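You operate a simulated robot arm through the tools that you are given. There is no shell and no other tool.

The job below is to be done with a simulated robot arm. You get a single attempt, and the scene is never put back.

TASK
Wind the cabinet's hose in till its end reaches the white mark.
Fine: undo the door lever to get in; shut the door after, fingers clear, and fasten the lever. Where these are worked on the way, their far stop is far enough and under half their travel is too little: cabinet door, door lever.

Only the result counts: the job must be done as asked and must still hold three seconds after the hand-in. Knocking over, shifting, dropping, spilling or breaking anything else fails it.

THE ROBOT
A 6-joint arm with a two-finger gripper, fixed in place. Base frame: the origin is on the floor under the middle of its stand, x ahead of it, y to its left, z up. Units: m, degrees, N and s.
It reaches about 1.298 m from its shoulder. Its first joint turns from -149.0 to 149.0 degrees. Payload 1.57 kg.
Tool frame: the origin (TCP) lies between the finger pads and is the grasp point; the fingertips stand 0.021 m ahead of it; z points along the fingers, y is the line along which they close. The gripper opens to 0.07 m; its body begins 0.05 m behind the TCP.
Orientation is told as [roll, pitch, yaw] about the base's x, y, z axes, in that order, counted from this pose: with the fingers straight down and closing along the base's y, the tool's x points along the base's -x, its y along +y and its z along -z.

THE INTERFACE
- The arm moves only by the tool step_arm. Its argument "steps" is a list of rows, each an object of numbers (a shift or turn left out is 0, a gripper value left out holds the last): "hand": the finger opening in m, from 0 to 0.07; "dx", "dy", "dz": the shift along the tool's x, y, z in units of 300 mm (1.0 is 300 mm); "ax", "ay", "az": the turn, a rotation vector about the tool's x, y, z in units of 45 degrees (1.0 is 45 degrees). In form: [{"hand": .., "dx": .., "dy": .., "dz": .., "ax": .., "ay": .., "az": ..}, ...]. A call has 1 to 20 rows; each row is the pose to reach, as a shift and turn from the pose commanded when the call began, along the tool's axes at that moment. A call with a number of a shift or a turn outside -1 to 1 is refused whole. Each row takes 0.2 s and may step no farther than 0.05 m and 8.6 degrees from the row before; otherwise, or with a gripper value out of range, the whole call is refused. A pose out of reach is approached as far as the arm can. The call stops where the force on the tool passes 90 N (or 10 N more than at its start, if that is more) or the arm is blocked; 0.2 s more then pass. The fingers move at their own pace (about 0.0648 m/s each) and stop on an object; they squeeze with about 30 N. The grip force told is the motor's: it shows also when the fingers shut on nothing. Time passes only in rows, and 0.2 s behind the last, so rows that repeat a pose let the fingers close. It gives the time, the measured TCP pose, the force on the tool (base axes), the opening and the grip force at its end, in the units of the frame above (readings bear some noise), with the torque about the TCP (base axes, N m) and any sound that the robot's microphone picked up, and new pictures: "pictures" is both (left out), scene, wrist or none.
- Cameras (640 x 400 px; columns grow to the right, rows downward): "scene" is fixed at [0.3997, -0.6516, 1.7321]; the picture's right is [0.90, -0.43, 0.00], its down [-0.21, -0.44, -0.87] and it looks along [0.38, 0.79, -0.49] (base axes); focal length 373 px, centre (320, 200). "wrist" rides on the gripper at [0.079, 0.004, -0.081] in the tool frame; the picture's right is [-0.05, 1.00, 0.00], its down [-0.67, -0.04, -0.74] and it looks along [-0.74, -0.04, 0.67] (tool axes); focal length 256 px, centre (320, 200). There is no depth. A picture from a camera that has moved, and an enlarged one, comes with that camera's place and axes in the base frame and with its lens.
- lift_body(by): slides the trunk up (or, below 0, down) by that many m; the arm rides with it, the base frame stays. It gives what a move gives, with no picture.
- zoom(camera, box): a new picture of the part [left, top, right, bottom] of that camera's present view, enlarged. No time passes.
- close_job(): hands the job in; it is judged then, once.

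Places have to be worked out from the pictures, the camera data and where the tool is seen. Open the gripper and draw the arm clear of the work before you hand the job in, unless the task says otherwise.

The tools are called as a command line: name --argument value ..., lists and objects as JSON in quotes. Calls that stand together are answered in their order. step_arm: Moves the arm, as the interface text tells. Its arguments: {"type":"object","properties":{"steps":{"type":"array","items":{"type":"object","properties":{"hand":{"type":"number"},"dx":{"type":"number"},"dy":{"type":"number"},"dz":{"type":"number"},"ax":{"type":"number"},"ay":{"type":"number"},"az":{"type":"number"}}}},"pictures":{"type":"string","enum":["both","scene","wrist","none"]}},"required":["steps"]} The other tools are called the same way: lift_body (by) moves the trunk up or down; zoom (camera, box) takes an enlarged picture of a part of a camera's view; close_job () hands the job in.

At the start:

```text
t: 0.0
tool_pos: [0.7365, 0.2559, 1.2513]
ee_rot: [0.0, -0.1, 0.1]
wrist_force: [-0.3, 0.2, 0.0]
ft_torque: [-0.01, 0.0, -0.01]
finger_gap: 0.0701
gripper_force: 0.1
trunk travel left (down, up): [-0.933, 0.037]
```

scene: 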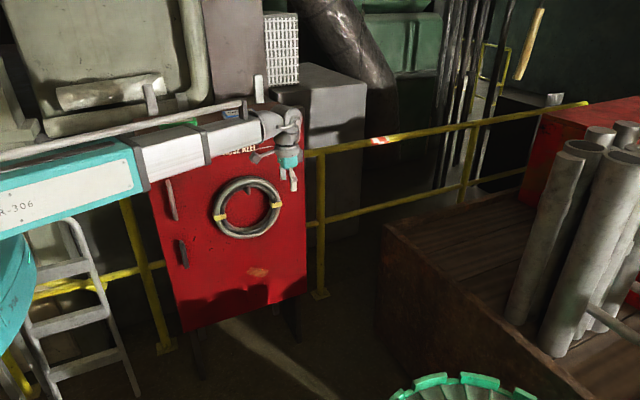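
wrist: 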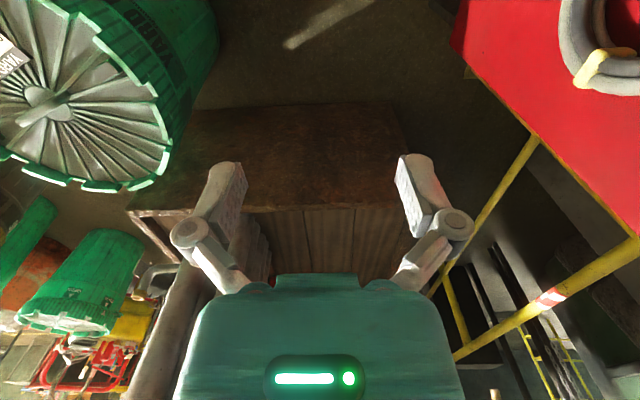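

I see a red hose-reel cabinet with a lever and handle at its left edge and a coil on the front. I'll zoom in to see the details before moving.

zoom --camera "scene" --box '[130, 90, 340, 350]'

zoom --camera "scene" --box '[140, 160, 240, 290]'

zoom --camera "scene" --box '[200, 90, 330, 200]'

zoom --camera "wrist" --box '[420, 0, 640, 250]'

```text
1.54 times, centred on (235, 220) of scene
camera zoom: at [0.3997, -0.6516, 1.7321], right [0.9, -0.43, 0.0], down [-0.21, -0.44, -0.87], along [0.38, 0.79, -0.49], focal length 574 px, centre (451, 169)
```

zoom: 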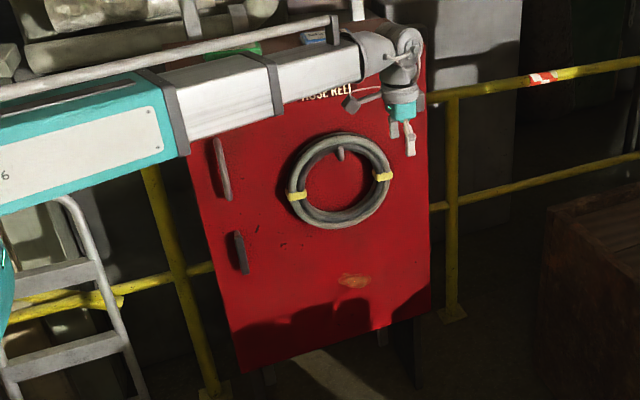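

```text
3.08 times, centred on (190, 225) of scene
camera zoom: at [0.3997, -0.6516, 1.7321], right [0.9, -0.43, 0.0], down [-0.21, -0.44, -0.87], along [0.38, 0.79, -0.49], focal length 1148 px, centre (720, 123)
```

zoom: 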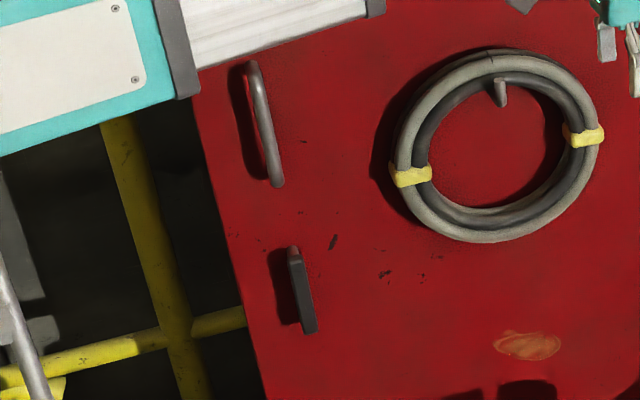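

```text
3.64 times, centred on (265, 145) of scene
camera zoom: at [0.3997, -0.6516, 1.7321], right [0.9, -0.43, 0.0], down [-0.21, -0.44, -0.87], along [0.38, 0.79, -0.49], focal length 1357 px, centre (520, 400)
```

zoom: 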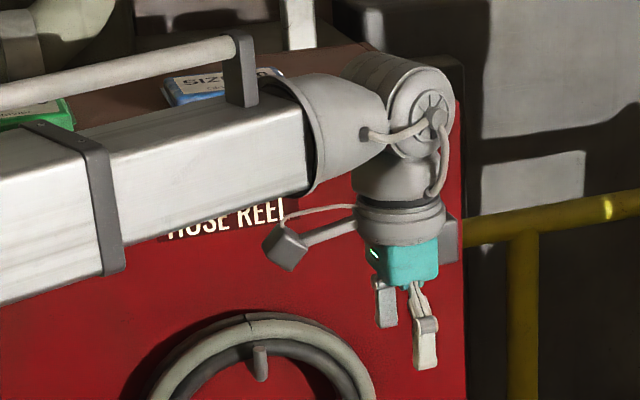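

```text
1.60 times, centred on (530, 125) of wrist
camera zoom: at [0.6565, 0.2603, 1.3331], right [0.05, 1.0, 0.0], down [0.67, -0.04, 0.74], along [0.74, -0.04, -0.67], focal length 410 px, centre (-16, 320)
```

zoom: 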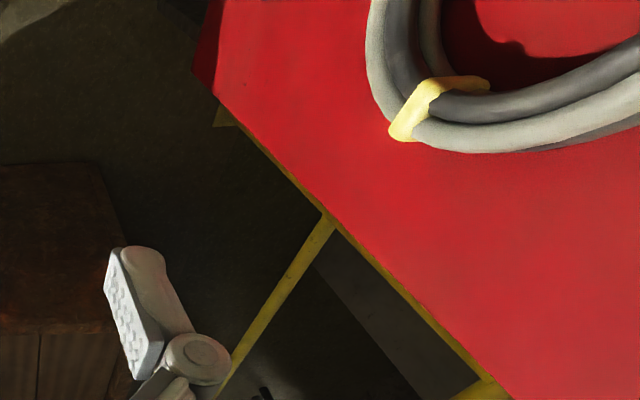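

The cabinet front looks nearly parallel to base x at about y≈0.8. The handle is near x≈0.43, z≈0.91–1.09, and the dark lever is below it at z≈0.67–0.81. I'll turn the tool in place so the fingers point at the cabinet (+y) with the camera on top.

step_arm --steps '[{"ax": -0.096, "ay": 0.096, "az": 0.096}, {"ax": -0.192, "ay": 0.192, "az": 0.192}, {"ax": -0.288, "ay": 0.288, "az": 0.288}, {"ax": -0.385, "ay": 0.385, "az": 0.385}, {"ax": -0.481, "ay": 0.481, "az": 0.481}, {"ax": -0.577, "ay": 0.577, "az": 0.577}, {"ax": -0.673, "ay": 0.673, "az": 0.673}, {"ax": -0.77, "ay": 0.77, "az": 0.77}]' --pictures "both"

```text
t: 1.8
tool_pos: [0.7363, 0.255, 1.3148]
ee_rot: [26.5, 41.8, -26.7]
wrist_force: [0.3, 0.1, -0.7]
ft_torque: [0.0, -0.01, 0.01]
finger_gap: 0.07
gripper_force: 0.1
out of reach, approached as far as the arm can: row 2, 3, 4, 5, 6, 7, 8
trunk travel left (down, up): [-0.933, 0.037]
camera wrist: at [0.7137, 0.2305, 1.4224], right [0.7, 0.65, 0.3], down [0.67, -0.74, 0.04], along [0.25, 0.17, -0.95], focal length 256 px, centre (320, 200)
```

scene: 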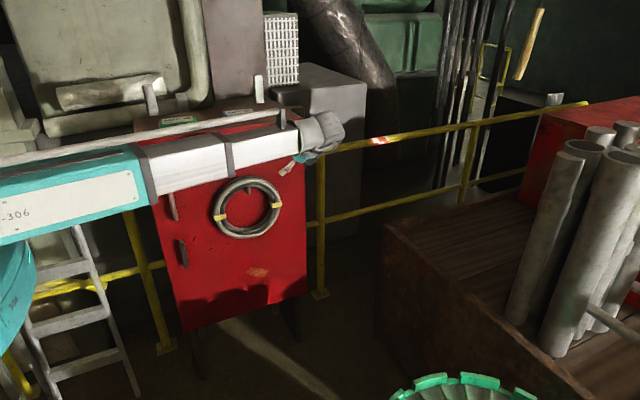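
wrist: 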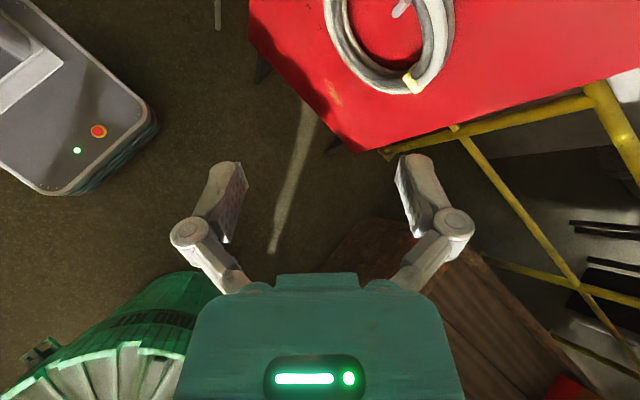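

The orientation was reached, but z was held up, so the boom can't dip and low work needs the trunk. I'll lower the trunk part way over the clear floor, then finish the turn.

lift_body --by -0.25

```text
t: 4.4
tool_pos: [0.7358, 0.2548, 1.0643]
ee_rot: [26.4, 41.7, -26.6]
wrist_force: [-0.4, -0.3, 0.4]
ft_torque: [0.03, -0.02, -0.03]
finger_gap: 0.0701
gripper_force: 0.0
trunk travel left (down, up): [-0.683, 0.287]
```

The trunk went down cleanly. I'll finish the second half of the turn while moving left and slightly up, to keep the pose reachable.

step_arm --steps '[{"ax": -0.096, "ay": 0.096, "az": 0.096, "dx": 0.101, "dy": -0.022, "dz": 0.003}, {"ax": -0.192, "ay": 0.192, "az": 0.192, "dx": 0.203, "dy": -0.044, "dz": 0.006}, {"ax": -0.288, "ay": 0.288, "az": 0.288, "dx": 0.304, "dy": -0.067, "dz": 0.008}, {"ax": -0.385, "ay": 0.385, "az": 0.385, "dx": 0.406, "dy": -0.089, "dz": 0.011}, {"ax": -0.481, "ay": 0.481, "az": 0.481, "dx": 0.507, "dy": -0.111, "dz": 0.014}, {"ax": -0.577, "ay": 0.577, "az": 0.577, "dx": 0.609, "dy": -0.133, "dz": 0.017}, {"ax": -0.673, "ay": 0.673, "az": 0.673, "dx": 0.71, "dy": -0.156, "dz": 0.019}, {"ax": -0.77, "ay": 0.77, "az": 0.77, "dx": 0.812, "dy": -0.178, "dz": 0.022}]' --pictures "both"

```text
t: 6.2
tool_pos: [0.5358, 0.3053, 1.1884]
ee_rot: [-136.5, 89.9, 133.3]
wrist_force: [-0.1, -0.2, -1.1]
ft_torque: [0.0, -0.01, 0.0]
finger_gap: 0.07
gripper_force: 0.1
out of reach, approached as far as the arm can: row 2, 3, 4, 5, 6, 7, 8
trunk travel left (down, up): [-0.683, 0.287]
camera wrist: at [0.541, 0.2253, 1.2677], right [1.0, 0.0, -0.05], down [-0.04, -0.74, -0.67], along [-0.04, 0.67, -0.74], focal length 256 px, centre (320, 200)
```

scene: 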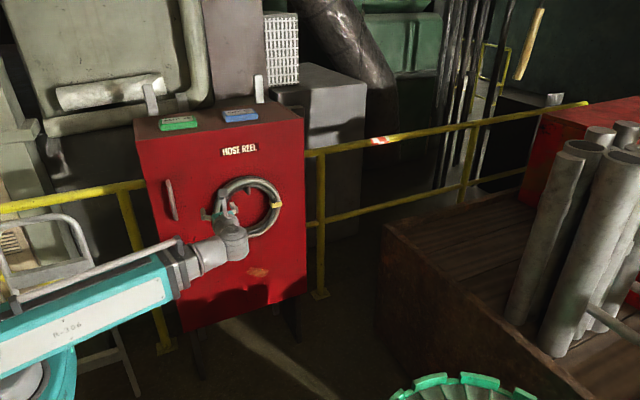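
wrist: 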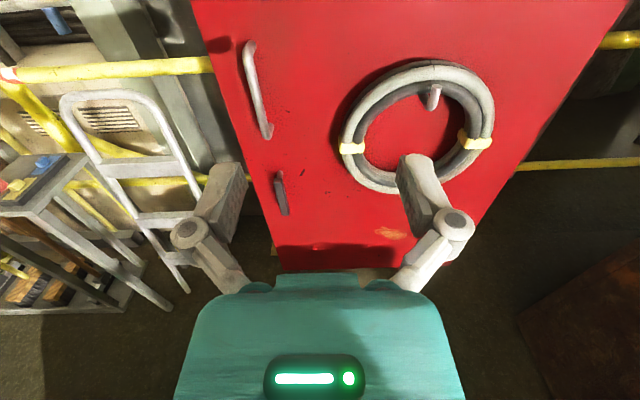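

The tool is now level and pointing at the cabinet. I'll zoom on the handle and lever from here to work out their exact places.

zoom --camera "wrist" --box '[200, 20, 340, 270]'

zoom --camera "wrist" --box '[245, 150, 325, 225]'

zoom --camera "scene" --box '[130, 90, 320, 210]'

```text
1.60 times, centred on (270, 145) of wrist
camera zoom: at [0.541, 0.2253, 1.2677], right [1.0, 0.0, -0.05], down [-0.04, -0.74, -0.67], along [-0.04, 0.67, -0.74], focal length 410 px, centre (400, 288)
```

zoom: 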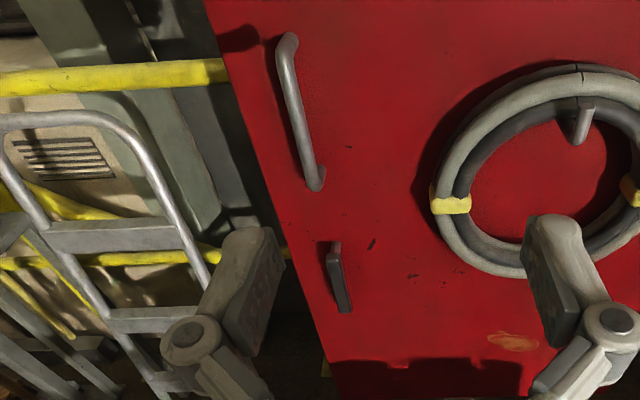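

```text
5.33 times, centred on (285, 188) of wrist
camera zoom: at [0.541, 0.2253, 1.2677], right [1.0, 0.0, -0.05], down [-0.04, -0.74, -0.67], along [-0.04, 0.67, -0.74], focal length 1365 px, centre (507, 267)
```

zoom: 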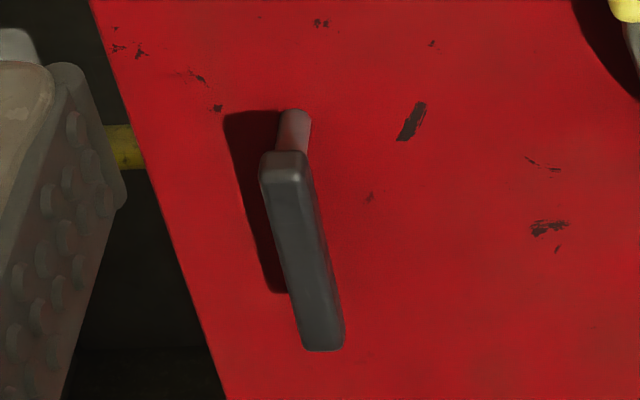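

```text
3.33 times, centred on (225, 150) of scene
camera zoom: at [0.3997, -0.6516, 1.7321], right [0.9, -0.43, 0.0], down [-0.21, -0.44, -0.87], along [0.38, 0.79, -0.49], focal length 1244 px, centre (637, 367)
```

zoom: 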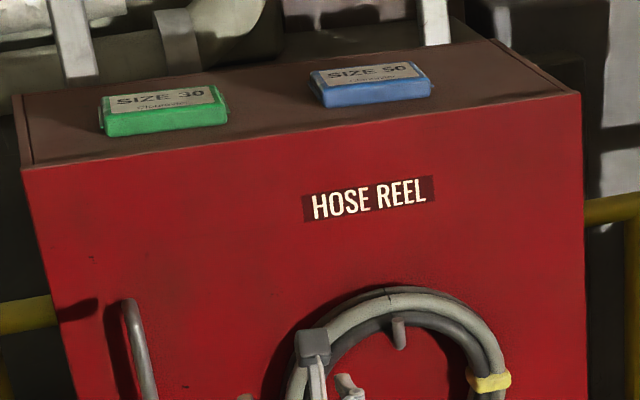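

By triangulation the door front is at y≈0.66, x 0.36–0.95, z 0.41–1.30. The lever pivot is near (0.43, 0.60, 0.92) with its tip at z≈0.78, and the handle spans z≈0.95–1.15 at x≈0.43. I'll lower the trunk so the hand can reach lever height.

lift_body --by -0.37

step_arm --steps '[{"hand": 0.07}]' --pictures "both"

```text
t: 9.8
tool_pos: [0.5372, 0.3059, 0.818]
ee_rot: [87.3, 90.1, -2.7]
wrist_force: [-0.5, 0.9, 0.6]
ft_torque: [0.01, -0.04, -0.01]
finger_gap: 0.0699
gripper_force: 0.0
trunk travel left (down, up): [-0.313, 0.657]
```

```text
t: 10.2
tool_pos: [0.5372, 0.306, 0.8176]
ee_rot: [87.2, 90.0, -2.8]
wrist_force: [-0.5, 0.0, 1.3]
ft_torque: [0.04, -0.01, 0.02]
finger_gap: 0.0701
gripper_force: 0.1
trunk travel left (down, up): [-0.313, 0.657]
camera wrist: at [0.5417, 0.2256, 0.8975], right [1.0, 0.0, -0.05], down [-0.04, -0.74, -0.67], along [-0.04, 0.67, -0.74], focal length 256 px, centre (320, 200)
```

scene: 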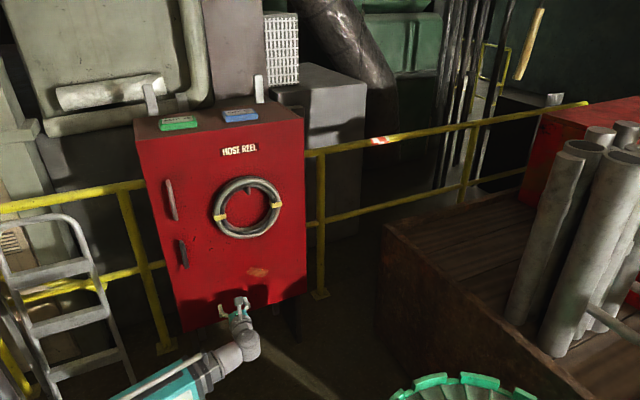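
wrist: 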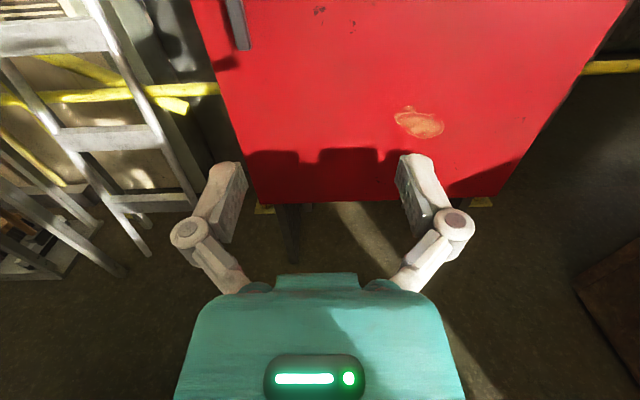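

The lever is now clear of the arm in the scene view, so I'll zoom there for an exact fix.

zoom --camera "scene" --box '[150, 165, 220, 285]'

zoom --camera "wrist" --box '[180, 0, 300, 80]'

```text
3.33 times, centred on (185, 225) of scene
camera zoom: at [0.3997, -0.6516, 1.7321], right [0.9, -0.43, 0.0], down [-0.21, -0.44, -0.87], along [0.38, 0.79, -0.49], focal length 1244 px, centre (770, 117)
```

zoom: 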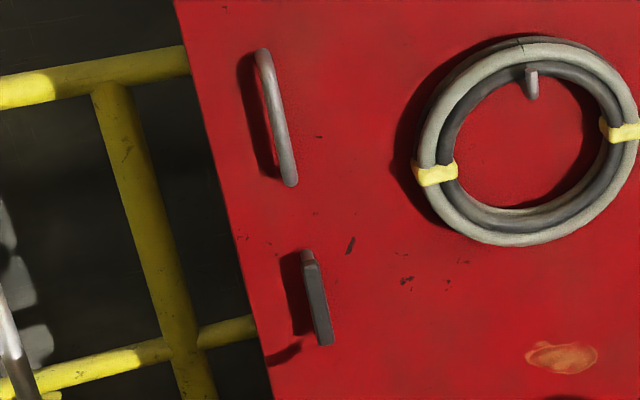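

```text
5.00 times, centred on (240, 40) of wrist
camera zoom: at [0.5417, 0.2256, 0.8975], right [1.0, 0.0, -0.05], down [-0.04, -0.74, -0.67], along [-0.04, 0.67, -0.74], focal length 1280 px, centre (720, 1000)
```

zoom: 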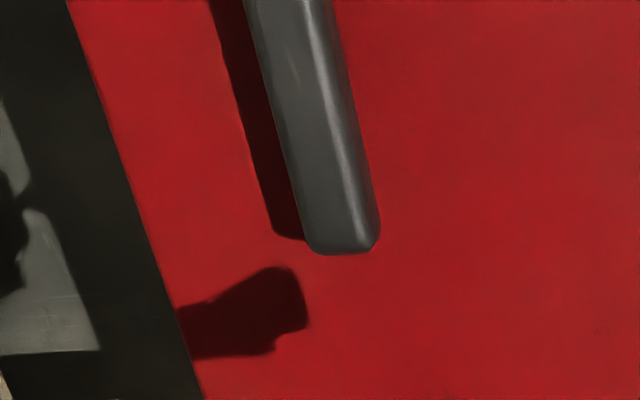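

The lever spans z≈0.78–0.89 at x≈0.43, with its front face at y≈0.61. I'll lower the trunk a bit more for margin, then line up in front of the lever's lower part.

lift_body --by -0.1

step_arm --steps '[{"dy": -0.09, "dz": 0.07, "dx": 0.06}, {"dy": -0.18, "dz": 0.14, "dx": 0.13}, {"dy": -0.27, "dz": 0.25, "dx": 0.2}, {"dy": -0.363, "dz": 0.38, "dx": 0.27}, {"dy": -0.363, "dz": 0.45, "dx": 0.27}, {"dy": -0.363, "dz": 0.45, "dx": 0.27}]' --pictures "both"

```text
t: 11.5
tool_pos: [0.5385, 0.3064, 0.7179]
ee_rot: [84.1, 90.0, -5.9]
wrist_force: [-0.7, 0.5, -0.5]
ft_torque: [-0.01, 0.03, 0.03]
finger_gap: 0.0698
gripper_force: 0.1
trunk travel left (down, up): [-0.213, 0.757]
```

```text
refused: row 4 steps farther than a row can; nothing moved
```

One row was too long. I'll resend it with even steps.

step_arm --steps '[{"dy": -0.061, "dz": 0.085, "dx": 0.046}, {"dy": -0.123, "dz": 0.171, "dx": 0.091}, {"dy": -0.184, "dz": 0.256, "dx": 0.137}, {"dy": -0.245, "dz": 0.341, "dx": 0.182}, {"dy": -0.307, "dz": 0.427, "dx": 0.228}, {"dy": -0.368, "dz": 0.512, "dx": 0.273}, {"dy": -0.368, "dz": 0.512, "dx": 0.273}]' --pictures "both"

```text
t: 13.1
tool_pos: [0.4478, 0.4686, 0.7191]
ee_rot: [155.0, 89.9, 65.1]
wrist_force: [0.6, -0.7, -0.9]
ft_torque: [0.0, -0.03, -0.01]
finger_gap: 0.0702
gripper_force: 0.0
out of reach, approached as far as the arm can: row 1, 2, 3, 4, 5, 6, 7
trunk travel left (down, up): [-0.213, 0.757]
camera wrist: at [0.4514, 0.3891, 0.7976], right [1.0, 0.0, -0.05], down [-0.04, -0.74, -0.67], along [-0.04, 0.67, -0.74], focal length 256 px, centre (320, 200)
```

scene: 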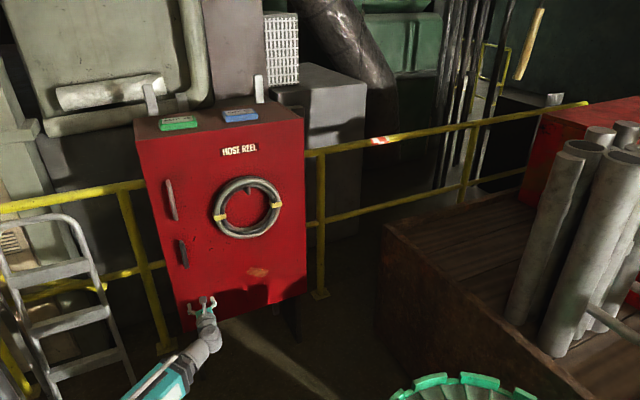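
wrist: 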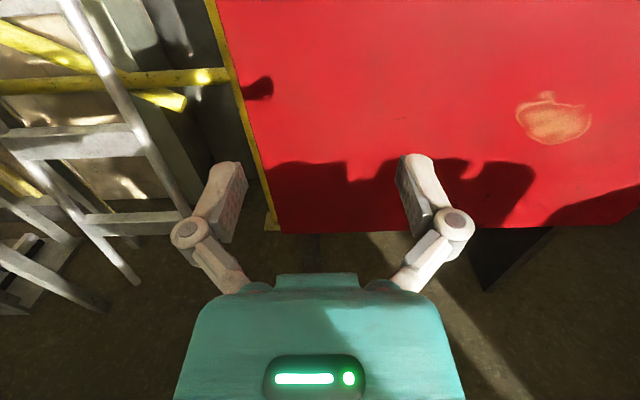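

The wrist height seems tied to the trunk, because z did not follow the command. I'll test this with a small pure-up command and watch x/y as well.

step_arm --steps '[{"dx": 0.1}, {"dx": 0.1}, {"dx": 0.1}]' --pictures "none"

```text
t: 13.9
tool_pos: [0.4483, 0.4691, 0.7186]
ee_rot: [155.5, 90.0, 65.7]
wrist_force: [-1.5, 0.4, -0.1]
ft_torque: [0.01, 0.0, 0.01]
finger_gap: 0.07
gripper_force: 0.1
out of reach, approached as far as the arm can: row 1, 2, 3
trunk travel left (down, up): [-0.213, 0.757]
```

Confirmed: with level fingers, height comes only from the trunk. I'll test whether horizontal moves are exact when z is left alone.

step_arm --steps '[{"dy": -0.067}, {"dy": -0.067}, {"dy": -0.067}]' --pictures "none"

```text
t: 14.7
tool_pos: [0.4408, 0.4771, 0.7175]
ee_rot: [92.7, 90.0, 2.7]
wrist_force: [-0.5, -0.2, -0.5]
ft_torque: [0.01, 0.0, -0.03]
finger_gap: 0.0699
gripper_force: 0.1
out of reach, approached as far as the arm can: row 1, 2, 3
trunk travel left (down, up): [-0.213, 0.757]
```

The wrist seems to be at a minimum radius of about 0.53 m from the column. I'll go further out (toward the door, still short of the lever) and test vertical motion again there.

step_arm --steps '[{"dz": 0.1, "dy": -0.03}, {"dz": 0.2, "dy": -0.036}, {"dz": 0.2, "dy": -0.036}]' --pictures "none"

step_arm --steps '[{"dx": 0.1}, {"dx": 0.1}, {"dx": 0.1}]' --pictures "none"

```text
t: 15.5
tool_pos: [0.4305, 0.5377, 0.7183]
ee_rot: [57.6, 90.0, -32.4]
wrist_force: [0.9, -0.5, 0.2]
ft_torque: [-0.01, 0.02, 0.0]
finger_gap: 0.07
gripper_force: 0.1
trunk travel left (down, up): [-0.213, 0.757]
```

```text
t: 16.3
tool_pos: [0.4297, 0.5375, 0.718]
ee_rot: [54.6, 90.0, -35.4]
wrist_force: [0.5, -0.5, 0.4]
ft_torque: [0.0, 0.02, -0.05]
finger_gap: 0.07
gripper_force: 0.1
out of reach, approached as far as the arm can: row 1, 2, 3
trunk travel left (down, up): [-0.213, 0.757]
```

Horizontal moves are exact and height is trunk-only. I'll raise the trunk so the TCP sits just below the lever pivot, still about 5 cm in front of it, and look.

lift_body --by 0.142

step_arm --steps '[{"hand": 0.07}]' --pictures "both"

zoom --camera "wrist" --box '[220, 40, 420, 240]'

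zoom --camera "scene" --box '[150, 165, 250, 285]'

```text
t: 18.0
tool_pos: [0.4311, 0.5384, 0.8599]
ee_rot: [54.1, 90.0, -35.9]
wrist_force: [0.0, 0.8, 0.6]
ft_torque: [0.0, 0.0, 0.01]
finger_gap: 0.07
gripper_force: 0.0
trunk travel left (down, up): [-0.355, 0.615]
```

```text
t: 18.4
tool_pos: [0.4315, 0.5384, 0.8596]
ee_rot: [54.7, 90.1, -35.3]
wrist_force: [-0.3, 0.1, -0.7]
ft_torque: [-0.03, -0.01, 0.0]
finger_gap: 0.07
gripper_force: 0.0
trunk travel left (down, up): [-0.355, 0.615]
camera wrist: at [0.4348, 0.4575, 0.9394], right [1.0, 0.0, -0.05], down [-0.04, -0.75, -0.67], along [-0.04, 0.67, -0.74], focal length 256 px, centre (320, 200)
```

scene: 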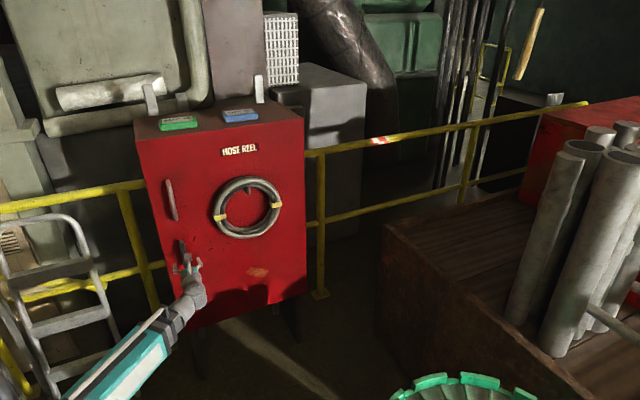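
wrist: 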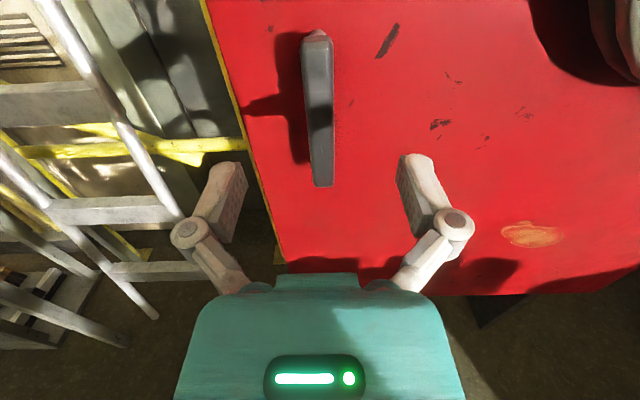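

```text
2.00 times, centred on (320, 140) of wrist
camera zoom: at [0.4348, 0.4575, 0.9394], right [1.0, 0.0, -0.05], down [-0.04, -0.75, -0.67], along [-0.04, 0.67, -0.74], focal length 512 px, centre (320, 320)
```

zoom: 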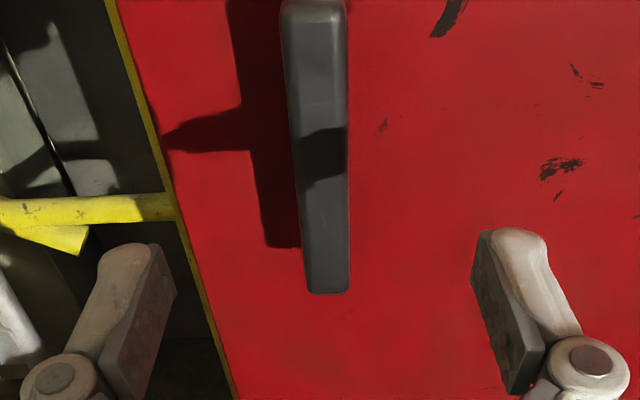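

```text
3.33 times, centred on (200, 225) of scene
camera zoom: at [0.3997, -0.6516, 1.7321], right [0.9, -0.43, 0.0], down [-0.21, -0.44, -0.87], along [0.38, 0.79, -0.49], focal length 1244 px, centre (720, 117)
```

zoom: 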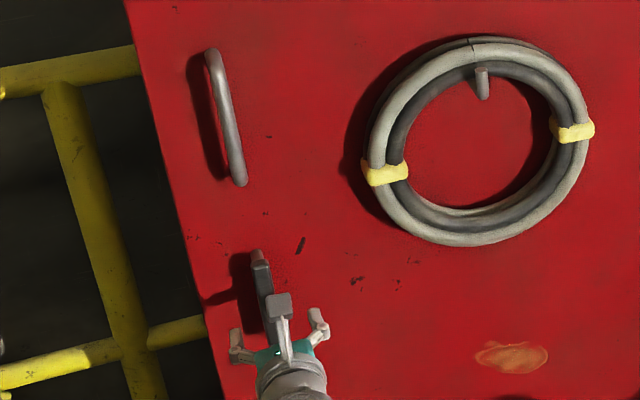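

The lever is centred on the hand (x≈0.430, z 0.78–0.895). I'll advance so it lies between the pads just below its pivot, then close on it.

step_arm --steps '[{"dz": 0.07, "dy": -0.003, "hand": 0.06}, {"dz": 0.14, "dy": -0.005, "hand": 0.06}, {"dz": 0.2, "dy": -0.005, "hand": 0.06}, {"dz": 0.255, "dy": -0.005, "hand": 0.06}, {"dz": 0.255, "dy": -0.005, "hand": 0.06}]' --pictures "wrist"

```text
t: 19.6
tool_pos: [0.4293, 0.6138, 0.8608]
ee_rot: [84.4, 90.1, -5.6]
wrist_force: [-0.3, -1.2, 0.4]
ft_torque: [0.01, -0.02, -0.02]
finger_gap: 0.0601
gripper_force: 0.0
trunk travel left (down, up): [-0.355, 0.615]
camera wrist: at [0.4337, 0.5337, 0.9395], right [1.0, 0.0, -0.05], down [-0.04, -0.74, -0.67], along [-0.04, 0.67, -0.74], focal length 256 px, centre (320, 200)
```

wrist: 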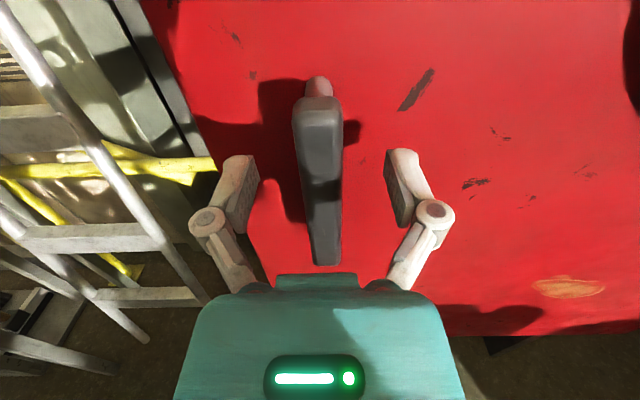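

The lever is between the fingers with no contact. Now I'll close on it.

step_arm --steps '[{"hand": 0.0}, {"hand": 0.0}, {"hand": 0.0}, {"hand": 0.0}]' --pictures "wrist"

```text
t: 20.6
tool_pos: [0.43, 0.6133, 0.86]
ee_rot: [99.2, 90.0, 9.3]
wrist_force: [2.7, -3.1, -0.2]
ft_torque: [-0.21, 0.03, -0.1]
finger_gap: 0.0201
gripper_force: 31.8
trunk travel left (down, up): [-0.355, 0.615]
camera wrist: at [0.4341, 0.5333, 0.9394], right [1.0, 0.0, -0.05], down [-0.04, -0.74, -0.67], along [-0.04, 0.67, -0.74], focal length 256 px, centre (320, 200)
```

wrist: 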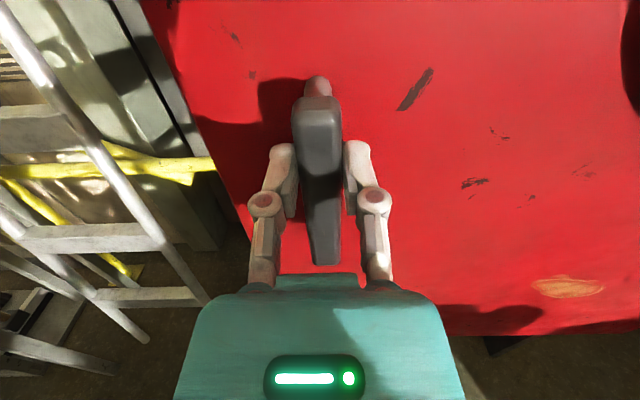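

Gripped at 0.020 m. I'll try a small turn, swinging the tip right (+x), and read the resistance.

step_arm --steps '[{"az": -0.08, "dy": 0.005}, {"az": -0.16, "dy": 0.01}, {"az": -0.2, "dy": 0.013}]' --pictures "wrist"

```text
t: 21.4
tool_pos: [0.4336, 0.6139, 0.8596]
ee_rot: [89.9, 81.0, -0.1]
wrist_force: [4.0, -0.7, 5.6]
ft_torque: [0.42, 0.14, 0.03]
finger_gap: 0.0199
gripper_force: 31.8
trunk travel left (down, up): [-0.355, 0.615]
camera wrist: at [0.4247, 0.5333, 0.9394], right [0.99, 0.0, 0.1], down [0.07, -0.74, -0.66], along [0.08, 0.67, -0.74], focal length 256 px, centre (320, 200)
```

wrist: 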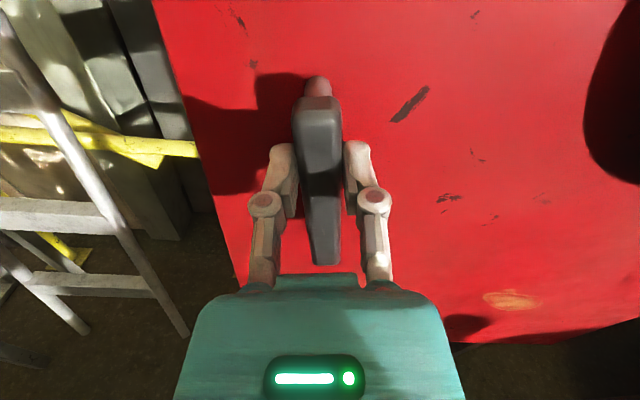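

The lever follows easily with low force, so this is a free direction. I'll keep turning in stages and raise the trunk slightly to follow its arc.

step_arm --steps '[{"az": -0.15, "dy": 0.009}, {"az": -0.3, "dy": 0.018}, {"az": -0.45, "dy": 0.027}, {"az": -0.58, "dy": 0.035}]' --pictures "none"

lift_body --by 0.005

```text
t: 22.4
tool_pos: [0.442, 0.6126, 0.8623]
ee_rot: [90.5, 54.8, 0.4]
wrist_force: [-1.4, 0.3, 30.7]
ft_torque: [0.7, 0.32, 0.11]
finger_gap: 0.02
gripper_force: 32.1
trunk travel left (down, up): [-0.355, 0.615]
```

```text
t: 22.9
tool_pos: [0.4423, 0.6144, 0.8622]
ee_rot: [89.5, 54.5, -0.3]
wrist_force: [-11.8, -12.1, -24.5]
ft_torque: [-0.74, -0.41, -0.02]
finger_gap: 0.02
gripper_force: 32.0
trunk travel left (down, up): [-0.36, 0.61]
```

The force sign flipped with the lift (slight over-lift), so the effective arm is about 2 cm. I'll turn on to roughly 60°, then lift a little.

step_arm --steps '[{"az": -0.14, "dy": 0.004, "dx": -0.003}, {"az": -0.28, "dy": 0.008, "dx": -0.006}, {"az": -0.42, "dy": 0.012, "dx": -0.009}, {"az": -0.556, "dy": 0.016, "dx": -0.0115}]' --pictures "wrist"

```text
t: 23.9
tool_pos: [0.4476, 0.613, 0.8684]
ee_rot: [90.5, 29.9, 0.1]
wrist_force: [-8.4, 0.6, 30.2]
ft_torque: [0.79, 0.44, 0.54]
finger_gap: 0.0203
gripper_force: 31.9
trunk travel left (down, up): [-0.36, 0.61]
camera wrist: at [0.3817, 0.532, 0.9113], right [0.54, -0.01, 0.84], down [0.56, -0.74, -0.37], along [0.62, 0.67, -0.4], focal length 256 px, centre (320, 200)
```

wrist: 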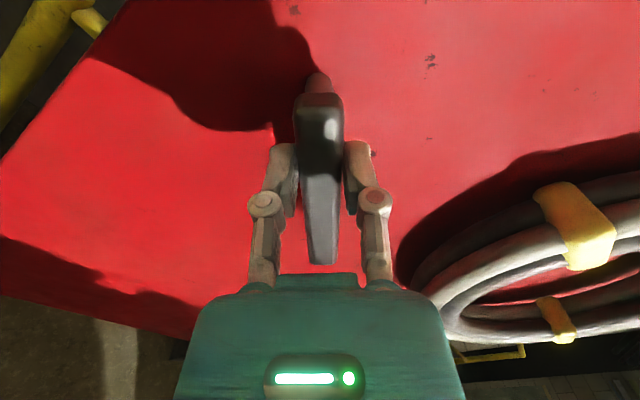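

The lever is at about 60° and still free. I'll lift a few mm and continue toward its stop.

lift_body --by 0.006

step_arm --steps '[{"az": -0.12, "dy": 0.001, "dx": -0.002}, {"az": -0.24, "dy": 0.002, "dx": -0.004}, {"az": -0.36, "dy": 0.003, "dx": -0.006}, {"az": -0.44, "dy": 0.003, "dx": -0.007}]' --pictures "none"

lift_body --by 0.006

```text
t: 24.5
tool_pos: [0.4491, 0.6133, 0.8702]
ee_rot: [89.8, 29.5, -0.1]
wrist_force: [-11.5, -5.4, -19.7]
ft_torque: [-0.6, -0.42, -0.08]
finger_gap: 0.0197
gripper_force: 32.7
trunk travel left (down, up): [-0.366, 0.604]
```

```text
t: 25.5
tool_pos: [0.4526, 0.6121, 0.8731]
ee_rot: [90.2, 10.1, -0.1]
wrist_force: [4.1, 2.3, 28.4]
ft_torque: [0.71, 0.66, 0.6]
finger_gap: 0.0217
gripper_force: 32.0
trunk travel left (down, up): [-0.366, 0.604]
```

```text
t: 26.0
tool_pos: [0.4518, 0.6135, 0.8767]
ee_rot: [89.9, 9.8, -0.1]
wrist_force: [-0.3, -1.6, -5.6]
ft_torque: [-0.23, -0.03, -0.67]
finger_gap: 0.02
gripper_force: 32.3
trunk travel left (down, up): [-0.372, 0.598]
```

It's at about 80° with low loads. I'll continue past 90° to feel for the stop.

step_arm --steps '[{"az": -0.11}, {"az": -0.22}, {"az": -0.22}]' --pictures "wrist"

zoom --camera "scene" --box '[150, 165, 250, 285]'

```text
t: 26.8
tool_pos: [0.4521, 0.6128, 0.88]
ee_rot: [90.3, 0.4, -0.1]
wrist_force: [12.1, 3.8, 34.9]
ft_torque: [0.64, 0.65, 0.51]
finger_gap: 0.0202
gripper_force: 32.3
trunk travel left (down, up): [-0.372, 0.598]
camera wrist: at [0.3731, 0.5321, 0.8836], right [0.06, 0.0, 1.0], down [0.66, -0.75, -0.04], along [0.74, 0.67, -0.04], focal length 256 px, centre (320, 200)
```

wrist: 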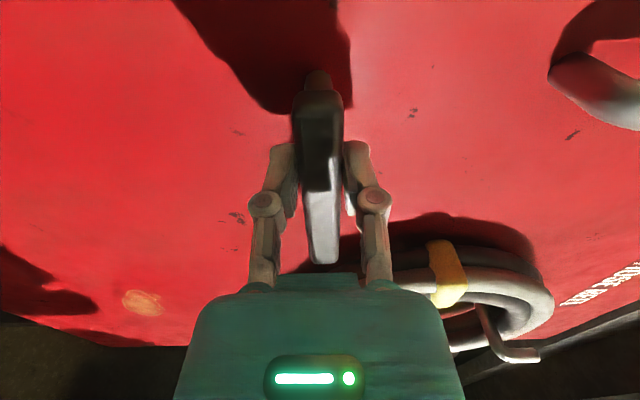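

```text
3.33 times, centred on (200, 225) of scene
camera zoom: at [0.3997, -0.6516, 1.7321], right [0.9, -0.43, 0.0], down [-0.21, -0.44, -0.87], along [0.38, 0.79, -0.49], focal length 1244 px, centre (720, 117)
```

zoom: 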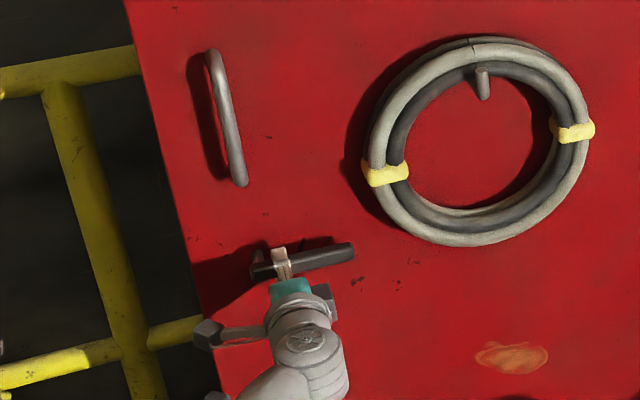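

The lever is now horizontal, pointing right. I'll nudge the height and try a few degrees more to see if a stop lies at 90° or beyond.

lift_body --by 0.004

step_arm --steps '[{"az": -0.1}, {"az": -0.2}, {"az": -0.2}]' --pictures "wrist"

```text
t: 27.3
tool_pos: [0.4514, 0.6139, 0.8803]
ee_rot: [89.8, 0.1, 0.0]
wrist_force: [4.1, -1.7, -2.0]
ft_torque: [-0.1, 0.03, -0.86]
finger_gap: 0.02
gripper_force: 32.0
trunk travel left (down, up): [-0.376, 0.594]
```

```text
t: 28.1
tool_pos: [0.4502, 0.6141, 0.8794]
ee_rot: [89.9, -8.8, 0.2]
wrist_force: [-7.4, -2.5, -13.9]
ft_torque: [-0.18, 0.73, 0.73]
finger_gap: 0.0225
gripper_force: 31.9
trunk travel left (down, up): [-0.376, 0.594]
camera wrist: at [0.3726, 0.5333, 0.8722], right [-0.1, 0.0, 0.99], down [0.67, -0.74, 0.07], along [0.74, 0.67, 0.07], focal length 256 px, centre (320, 200)
```

wrist: 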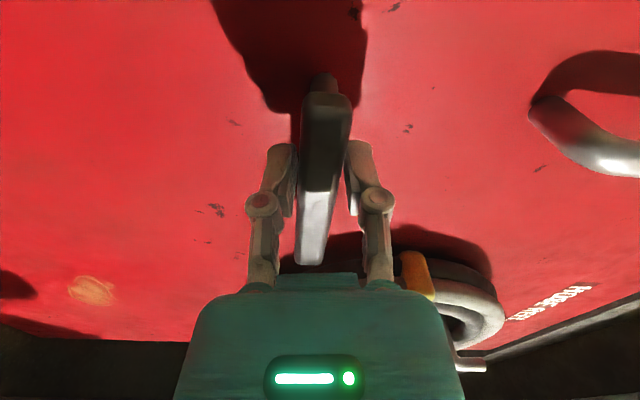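

The lever stayed behind while the hand turned (gap widened), so the stop is at about 90°. I'll turn back to align, open the fingers and back off.

step_arm --steps '[{"az": 0.09}, {"az": 0.18}, {"az": 0.18, "hand": 0.06}, {"az": 0.18, "hand": 0.06}, {"az": 0.18, "hand": 0.07, "dz": -0.1}, {"az": 0.18, "hand": 0.07, "dz": -0.2}, {"az": 0.18, "hand": 0.07, "dz": -0.27}]' --pictures "both"

zoom --camera "scene" --box '[150, 165, 250, 285]'

```text
t: 29.7
tool_pos: [0.4526, 0.5328, 0.8812]
ee_rot: [89.9, -0.7, 0.0]
wrist_force: [-0.6, -1.6, 0.6]
ft_torque: [-0.01, 0.04, -0.01]
finger_gap: 0.0701
gripper_force: 0.0
trunk travel left (down, up): [-0.376, 0.594]
camera wrist: at [0.3726, 0.4522, 0.8843], right [0.04, 0.0, 1.0], down [0.67, -0.74, -0.03], along [0.74, 0.67, -0.03], focal length 256 px, centre (320, 200)
```

scene: 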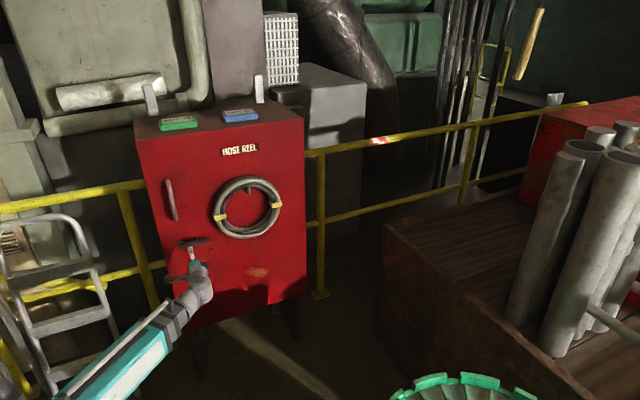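
wrist: 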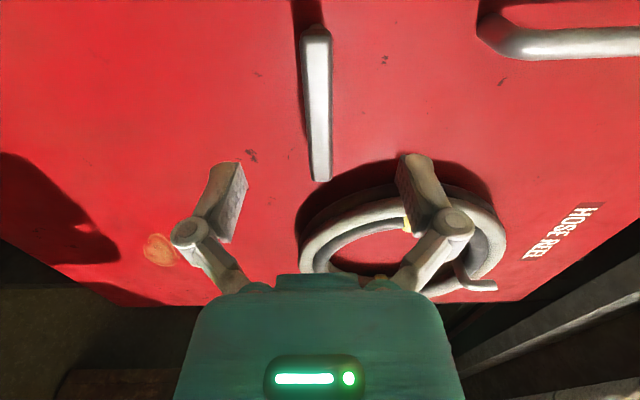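

```text
3.33 times, centred on (200, 225) of scene
camera zoom: at [0.3997, -0.6516, 1.7321], right [0.9, -0.43, 0.0], down [-0.21, -0.44, -0.87], along [0.38, 0.79, -0.49], focal length 1244 px, centre (720, 117)
```

zoom: 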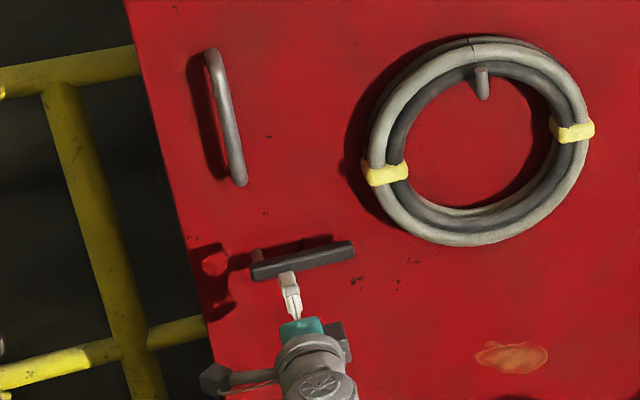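

The lever stays horizontal. I'll turn the hand back upright (camera on top) so it can grip the vertical handle at x≈0.43, z 1.0–1.16.

step_arm --steps '[{"az": 0.17}, {"az": 0.34}, {"az": 0.51}, {"az": 0.68}, {"az": 0.84}, {"az": 1.0}]' --pictures "none"

step_arm --steps '[{"az": 0.17}, {"az": 0.34}, {"az": 0.51}, {"az": 0.68}, {"az": 0.84}, {"az": 1.0}]' --pictures "none"

lift_body --by 0.2

step_arm --steps '[{"dy": -0.07}, {"dy": -0.07}]' --pictures "both"

```text
t: 31.1
tool_pos: [0.4525, 0.5324, 0.8811]
ee_rot: [90.1, 44.4, 0.1]
wrist_force: [-1.5, -0.3, 0.6]
ft_torque: [0.02, 0.02, -0.02]
finger_gap: 0.0699
gripper_force: 0.0
trunk travel left (down, up): [-0.376, 0.594]
```

```text
t: 32.5
tool_pos: [0.4521, 0.532, 0.881]
ee_rot: [88.9, 89.5, -1.1]
wrist_force: [0.2, -0.1, -0.1]
ft_torque: [0.03, 0.0, -0.02]
finger_gap: 0.0698
gripper_force: 0.0
trunk travel left (down, up): [-0.376, 0.594]
```

```text
t: 34.7
tool_pos: [0.4523, 0.5336, 1.0805]
ee_rot: [89.0, 89.2, -1.0]
wrist_force: [0.0, 0.4, -0.8]
ft_torque: [0.01, -0.01, -0.01]
finger_gap: 0.0702
gripper_force: 0.1
trunk travel left (down, up): [-0.576, 0.394]
```

```text
t: 35.3
tool_pos: [0.4307, 0.5312, 1.0814]
ee_rot: [88.7, 89.2, -1.4]
wrist_force: [-0.5, -0.3, 0.1]
ft_torque: [0.04, 0.01, 0.0]
finger_gap: 0.07
gripper_force: 0.0
trunk travel left (down, up): [-0.576, 0.394]
camera wrist: at [0.4335, 0.4515, 1.1606], right [1.0, 0.0, -0.04], down [-0.03, -0.75, -0.67], along [-0.03, 0.67, -0.74], focal length 256 px, centre (320, 200)
```

scene: 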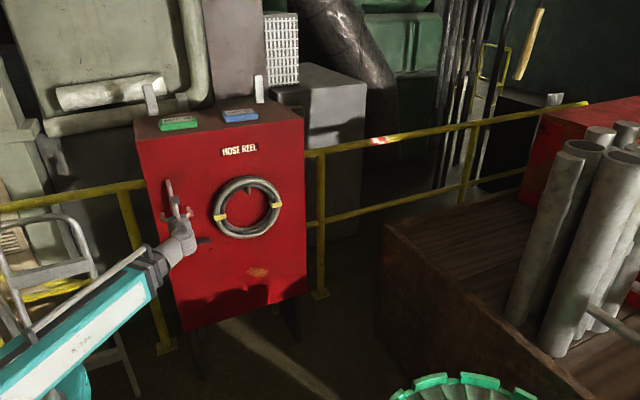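
wrist: 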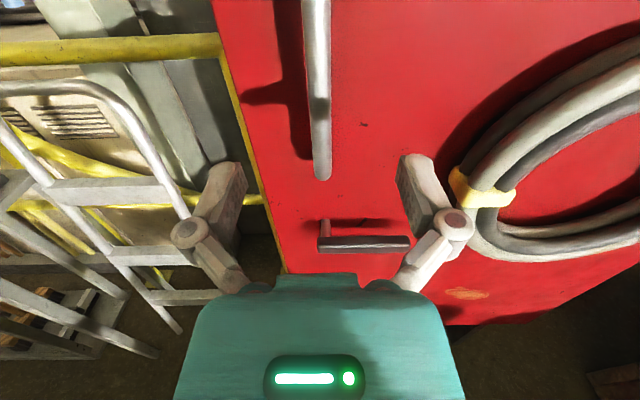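

The handle is centred on the hand, with its lower end near z≈1.0, y≈0.62. I'll advance to straddle it and then close.

step_arm --steps '[{"dz": 0.08}, {"dz": 0.16}, {"dz": 0.23}, {"dz": 0.285}, {"dz": 0.285}]' --pictures "wrist"

```text
t: 36.5
tool_pos: [0.4308, 0.6184, 1.0809]
ee_rot: [85.8, 89.2, -4.3]
wrist_force: [0.4, 0.2, 0.8]
ft_torque: [-0.03, -0.02, 0.02]
finger_gap: 0.07
gripper_force: 0.0
trunk travel left (down, up): [-0.576, 0.394]
camera wrist: at [0.4343, 0.5377, 1.1604], right [1.0, 0.0, -0.04], down [-0.03, -0.75, -0.67], along [-0.03, 0.67, -0.74], focal length 256 px, centre (320, 200)
```

wrist: 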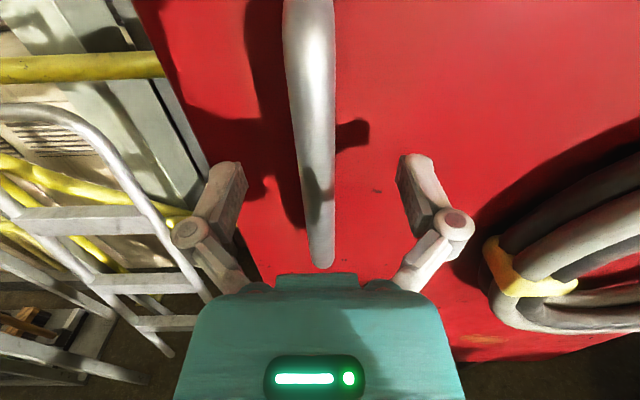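

The bar is between the fingers, so I'll close.

step_arm --steps '[{"hand": 0.0}, {"hand": 0.0}, {"hand": 0.0}, {"hand": 0.0}]' --pictures "wrist"

```text
t: 37.5
tool_pos: [0.4298, 0.6174, 1.0808]
ee_rot: [85.9, 89.3, -4.1]
wrist_force: [-7.8, -4.4, -5.3]
ft_torque: [-0.02, 0.39, 0.04]
finger_gap: 0.0153
gripper_force: 31.7
trunk travel left (down, up): [-0.576, 0.394]
camera wrist: at [0.4333, 0.5372, 1.1605], right [1.0, 0.0, -0.04], down [-0.03, -0.75, -0.67], along [-0.03, 0.67, -0.74], focal length 256 px, centre (320, 200)
```

wrist: 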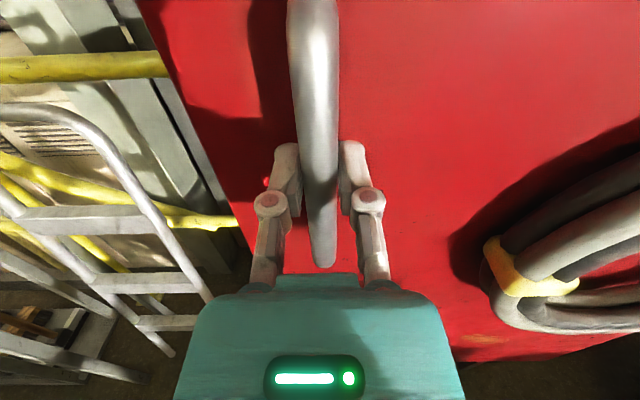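

The bar is held (15 mm). I'll start pulling along the door's arc (hinge assumed near x≈0.95), about 5° first.

step_arm --steps '[{"dz": -0.05, "dy": 0.003, "ax": 0.015}, {"dz": -0.1, "dy": 0.01, "ax": 0.03}, {"dz": -0.15, "dy": 0.019, "ax": 0.044}, {"dz": -0.15, "dy": 0.019, "ax": 0.044}]' --pictures "both"

```text
t: 38.5
tool_pos: [0.4355, 0.5736, 1.0808]
ee_rot: [81.8, 89.2, -6.2]
wrist_force: [-5.0, -1.2, 0.4]
ft_torque: [0.02, 0.42, -0.05]
finger_gap: 0.0153
gripper_force: 32.4
trunk travel left (down, up): [-0.576, 0.394]
camera wrist: at [0.4424, 0.4931, 1.1606], right [1.0, 0.03, -0.04], down [0.0, -0.75, -0.67], along [-0.05, 0.66, -0.75], focal length 256 px, centre (320, 200)
```

scene: 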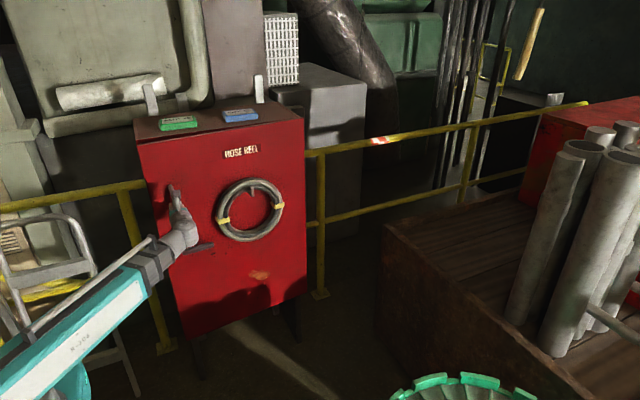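
wrist: 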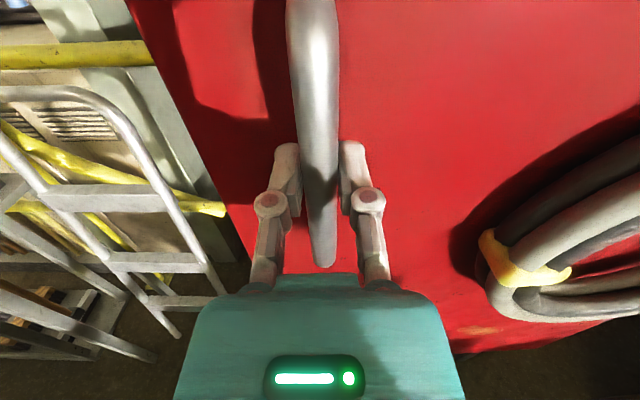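

The door is coming open freely. I'll continue along the arc to about 20°.

step_arm --steps '[{"dz": -0.081, "dy": 0.012, "ax": 0.022}, {"dz": -0.155, "dy": 0.028, "ax": 0.044}, {"dz": -0.229, "dy": 0.046, "ax": 0.067}, {"dz": -0.301, "dy": 0.067, "ax": 0.089}, {"dz": -0.373, "dy": 0.092, "ax": 0.111}, {"dz": -0.444, "dy": 0.12, "ax": 0.133}]' --pictures "both"

```text
t: 39.9
tool_pos: [0.4803, 0.4409, 1.0812]
ee_rot: [88.3, 89.4, 6.0]
wrist_force: [15.1, 6.8, 15.6]
ft_torque: [-0.09, 0.21, -0.19]
finger_gap: 0.0152
gripper_force: 31.7
trunk travel left (down, up): [-0.576, 0.394]
camera wrist: at [0.4938, 0.3629, 1.1602], right [0.99, 0.14, -0.04], down [0.07, -0.74, -0.67], along [-0.12, 0.66, -0.74], focal length 256 px, centre (320, 200)
```

scene: 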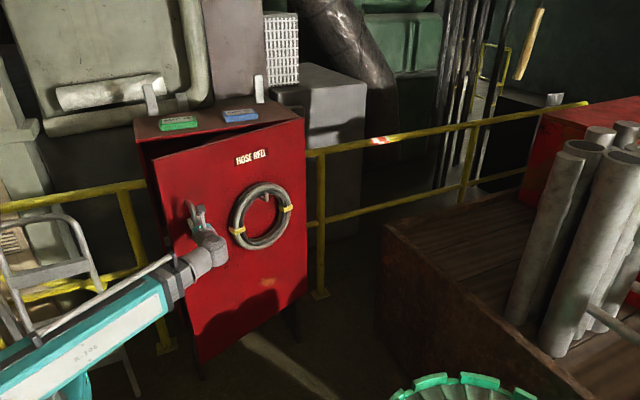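
wrist: 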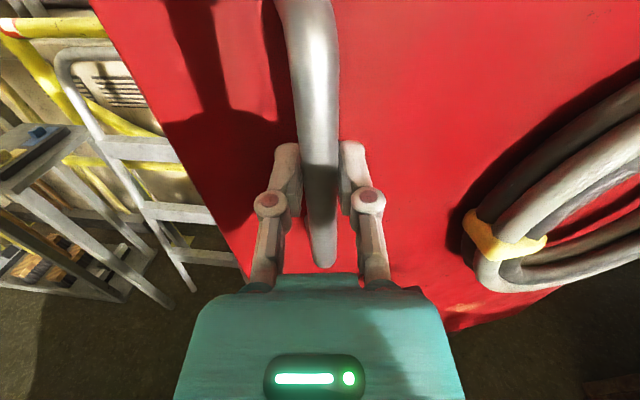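

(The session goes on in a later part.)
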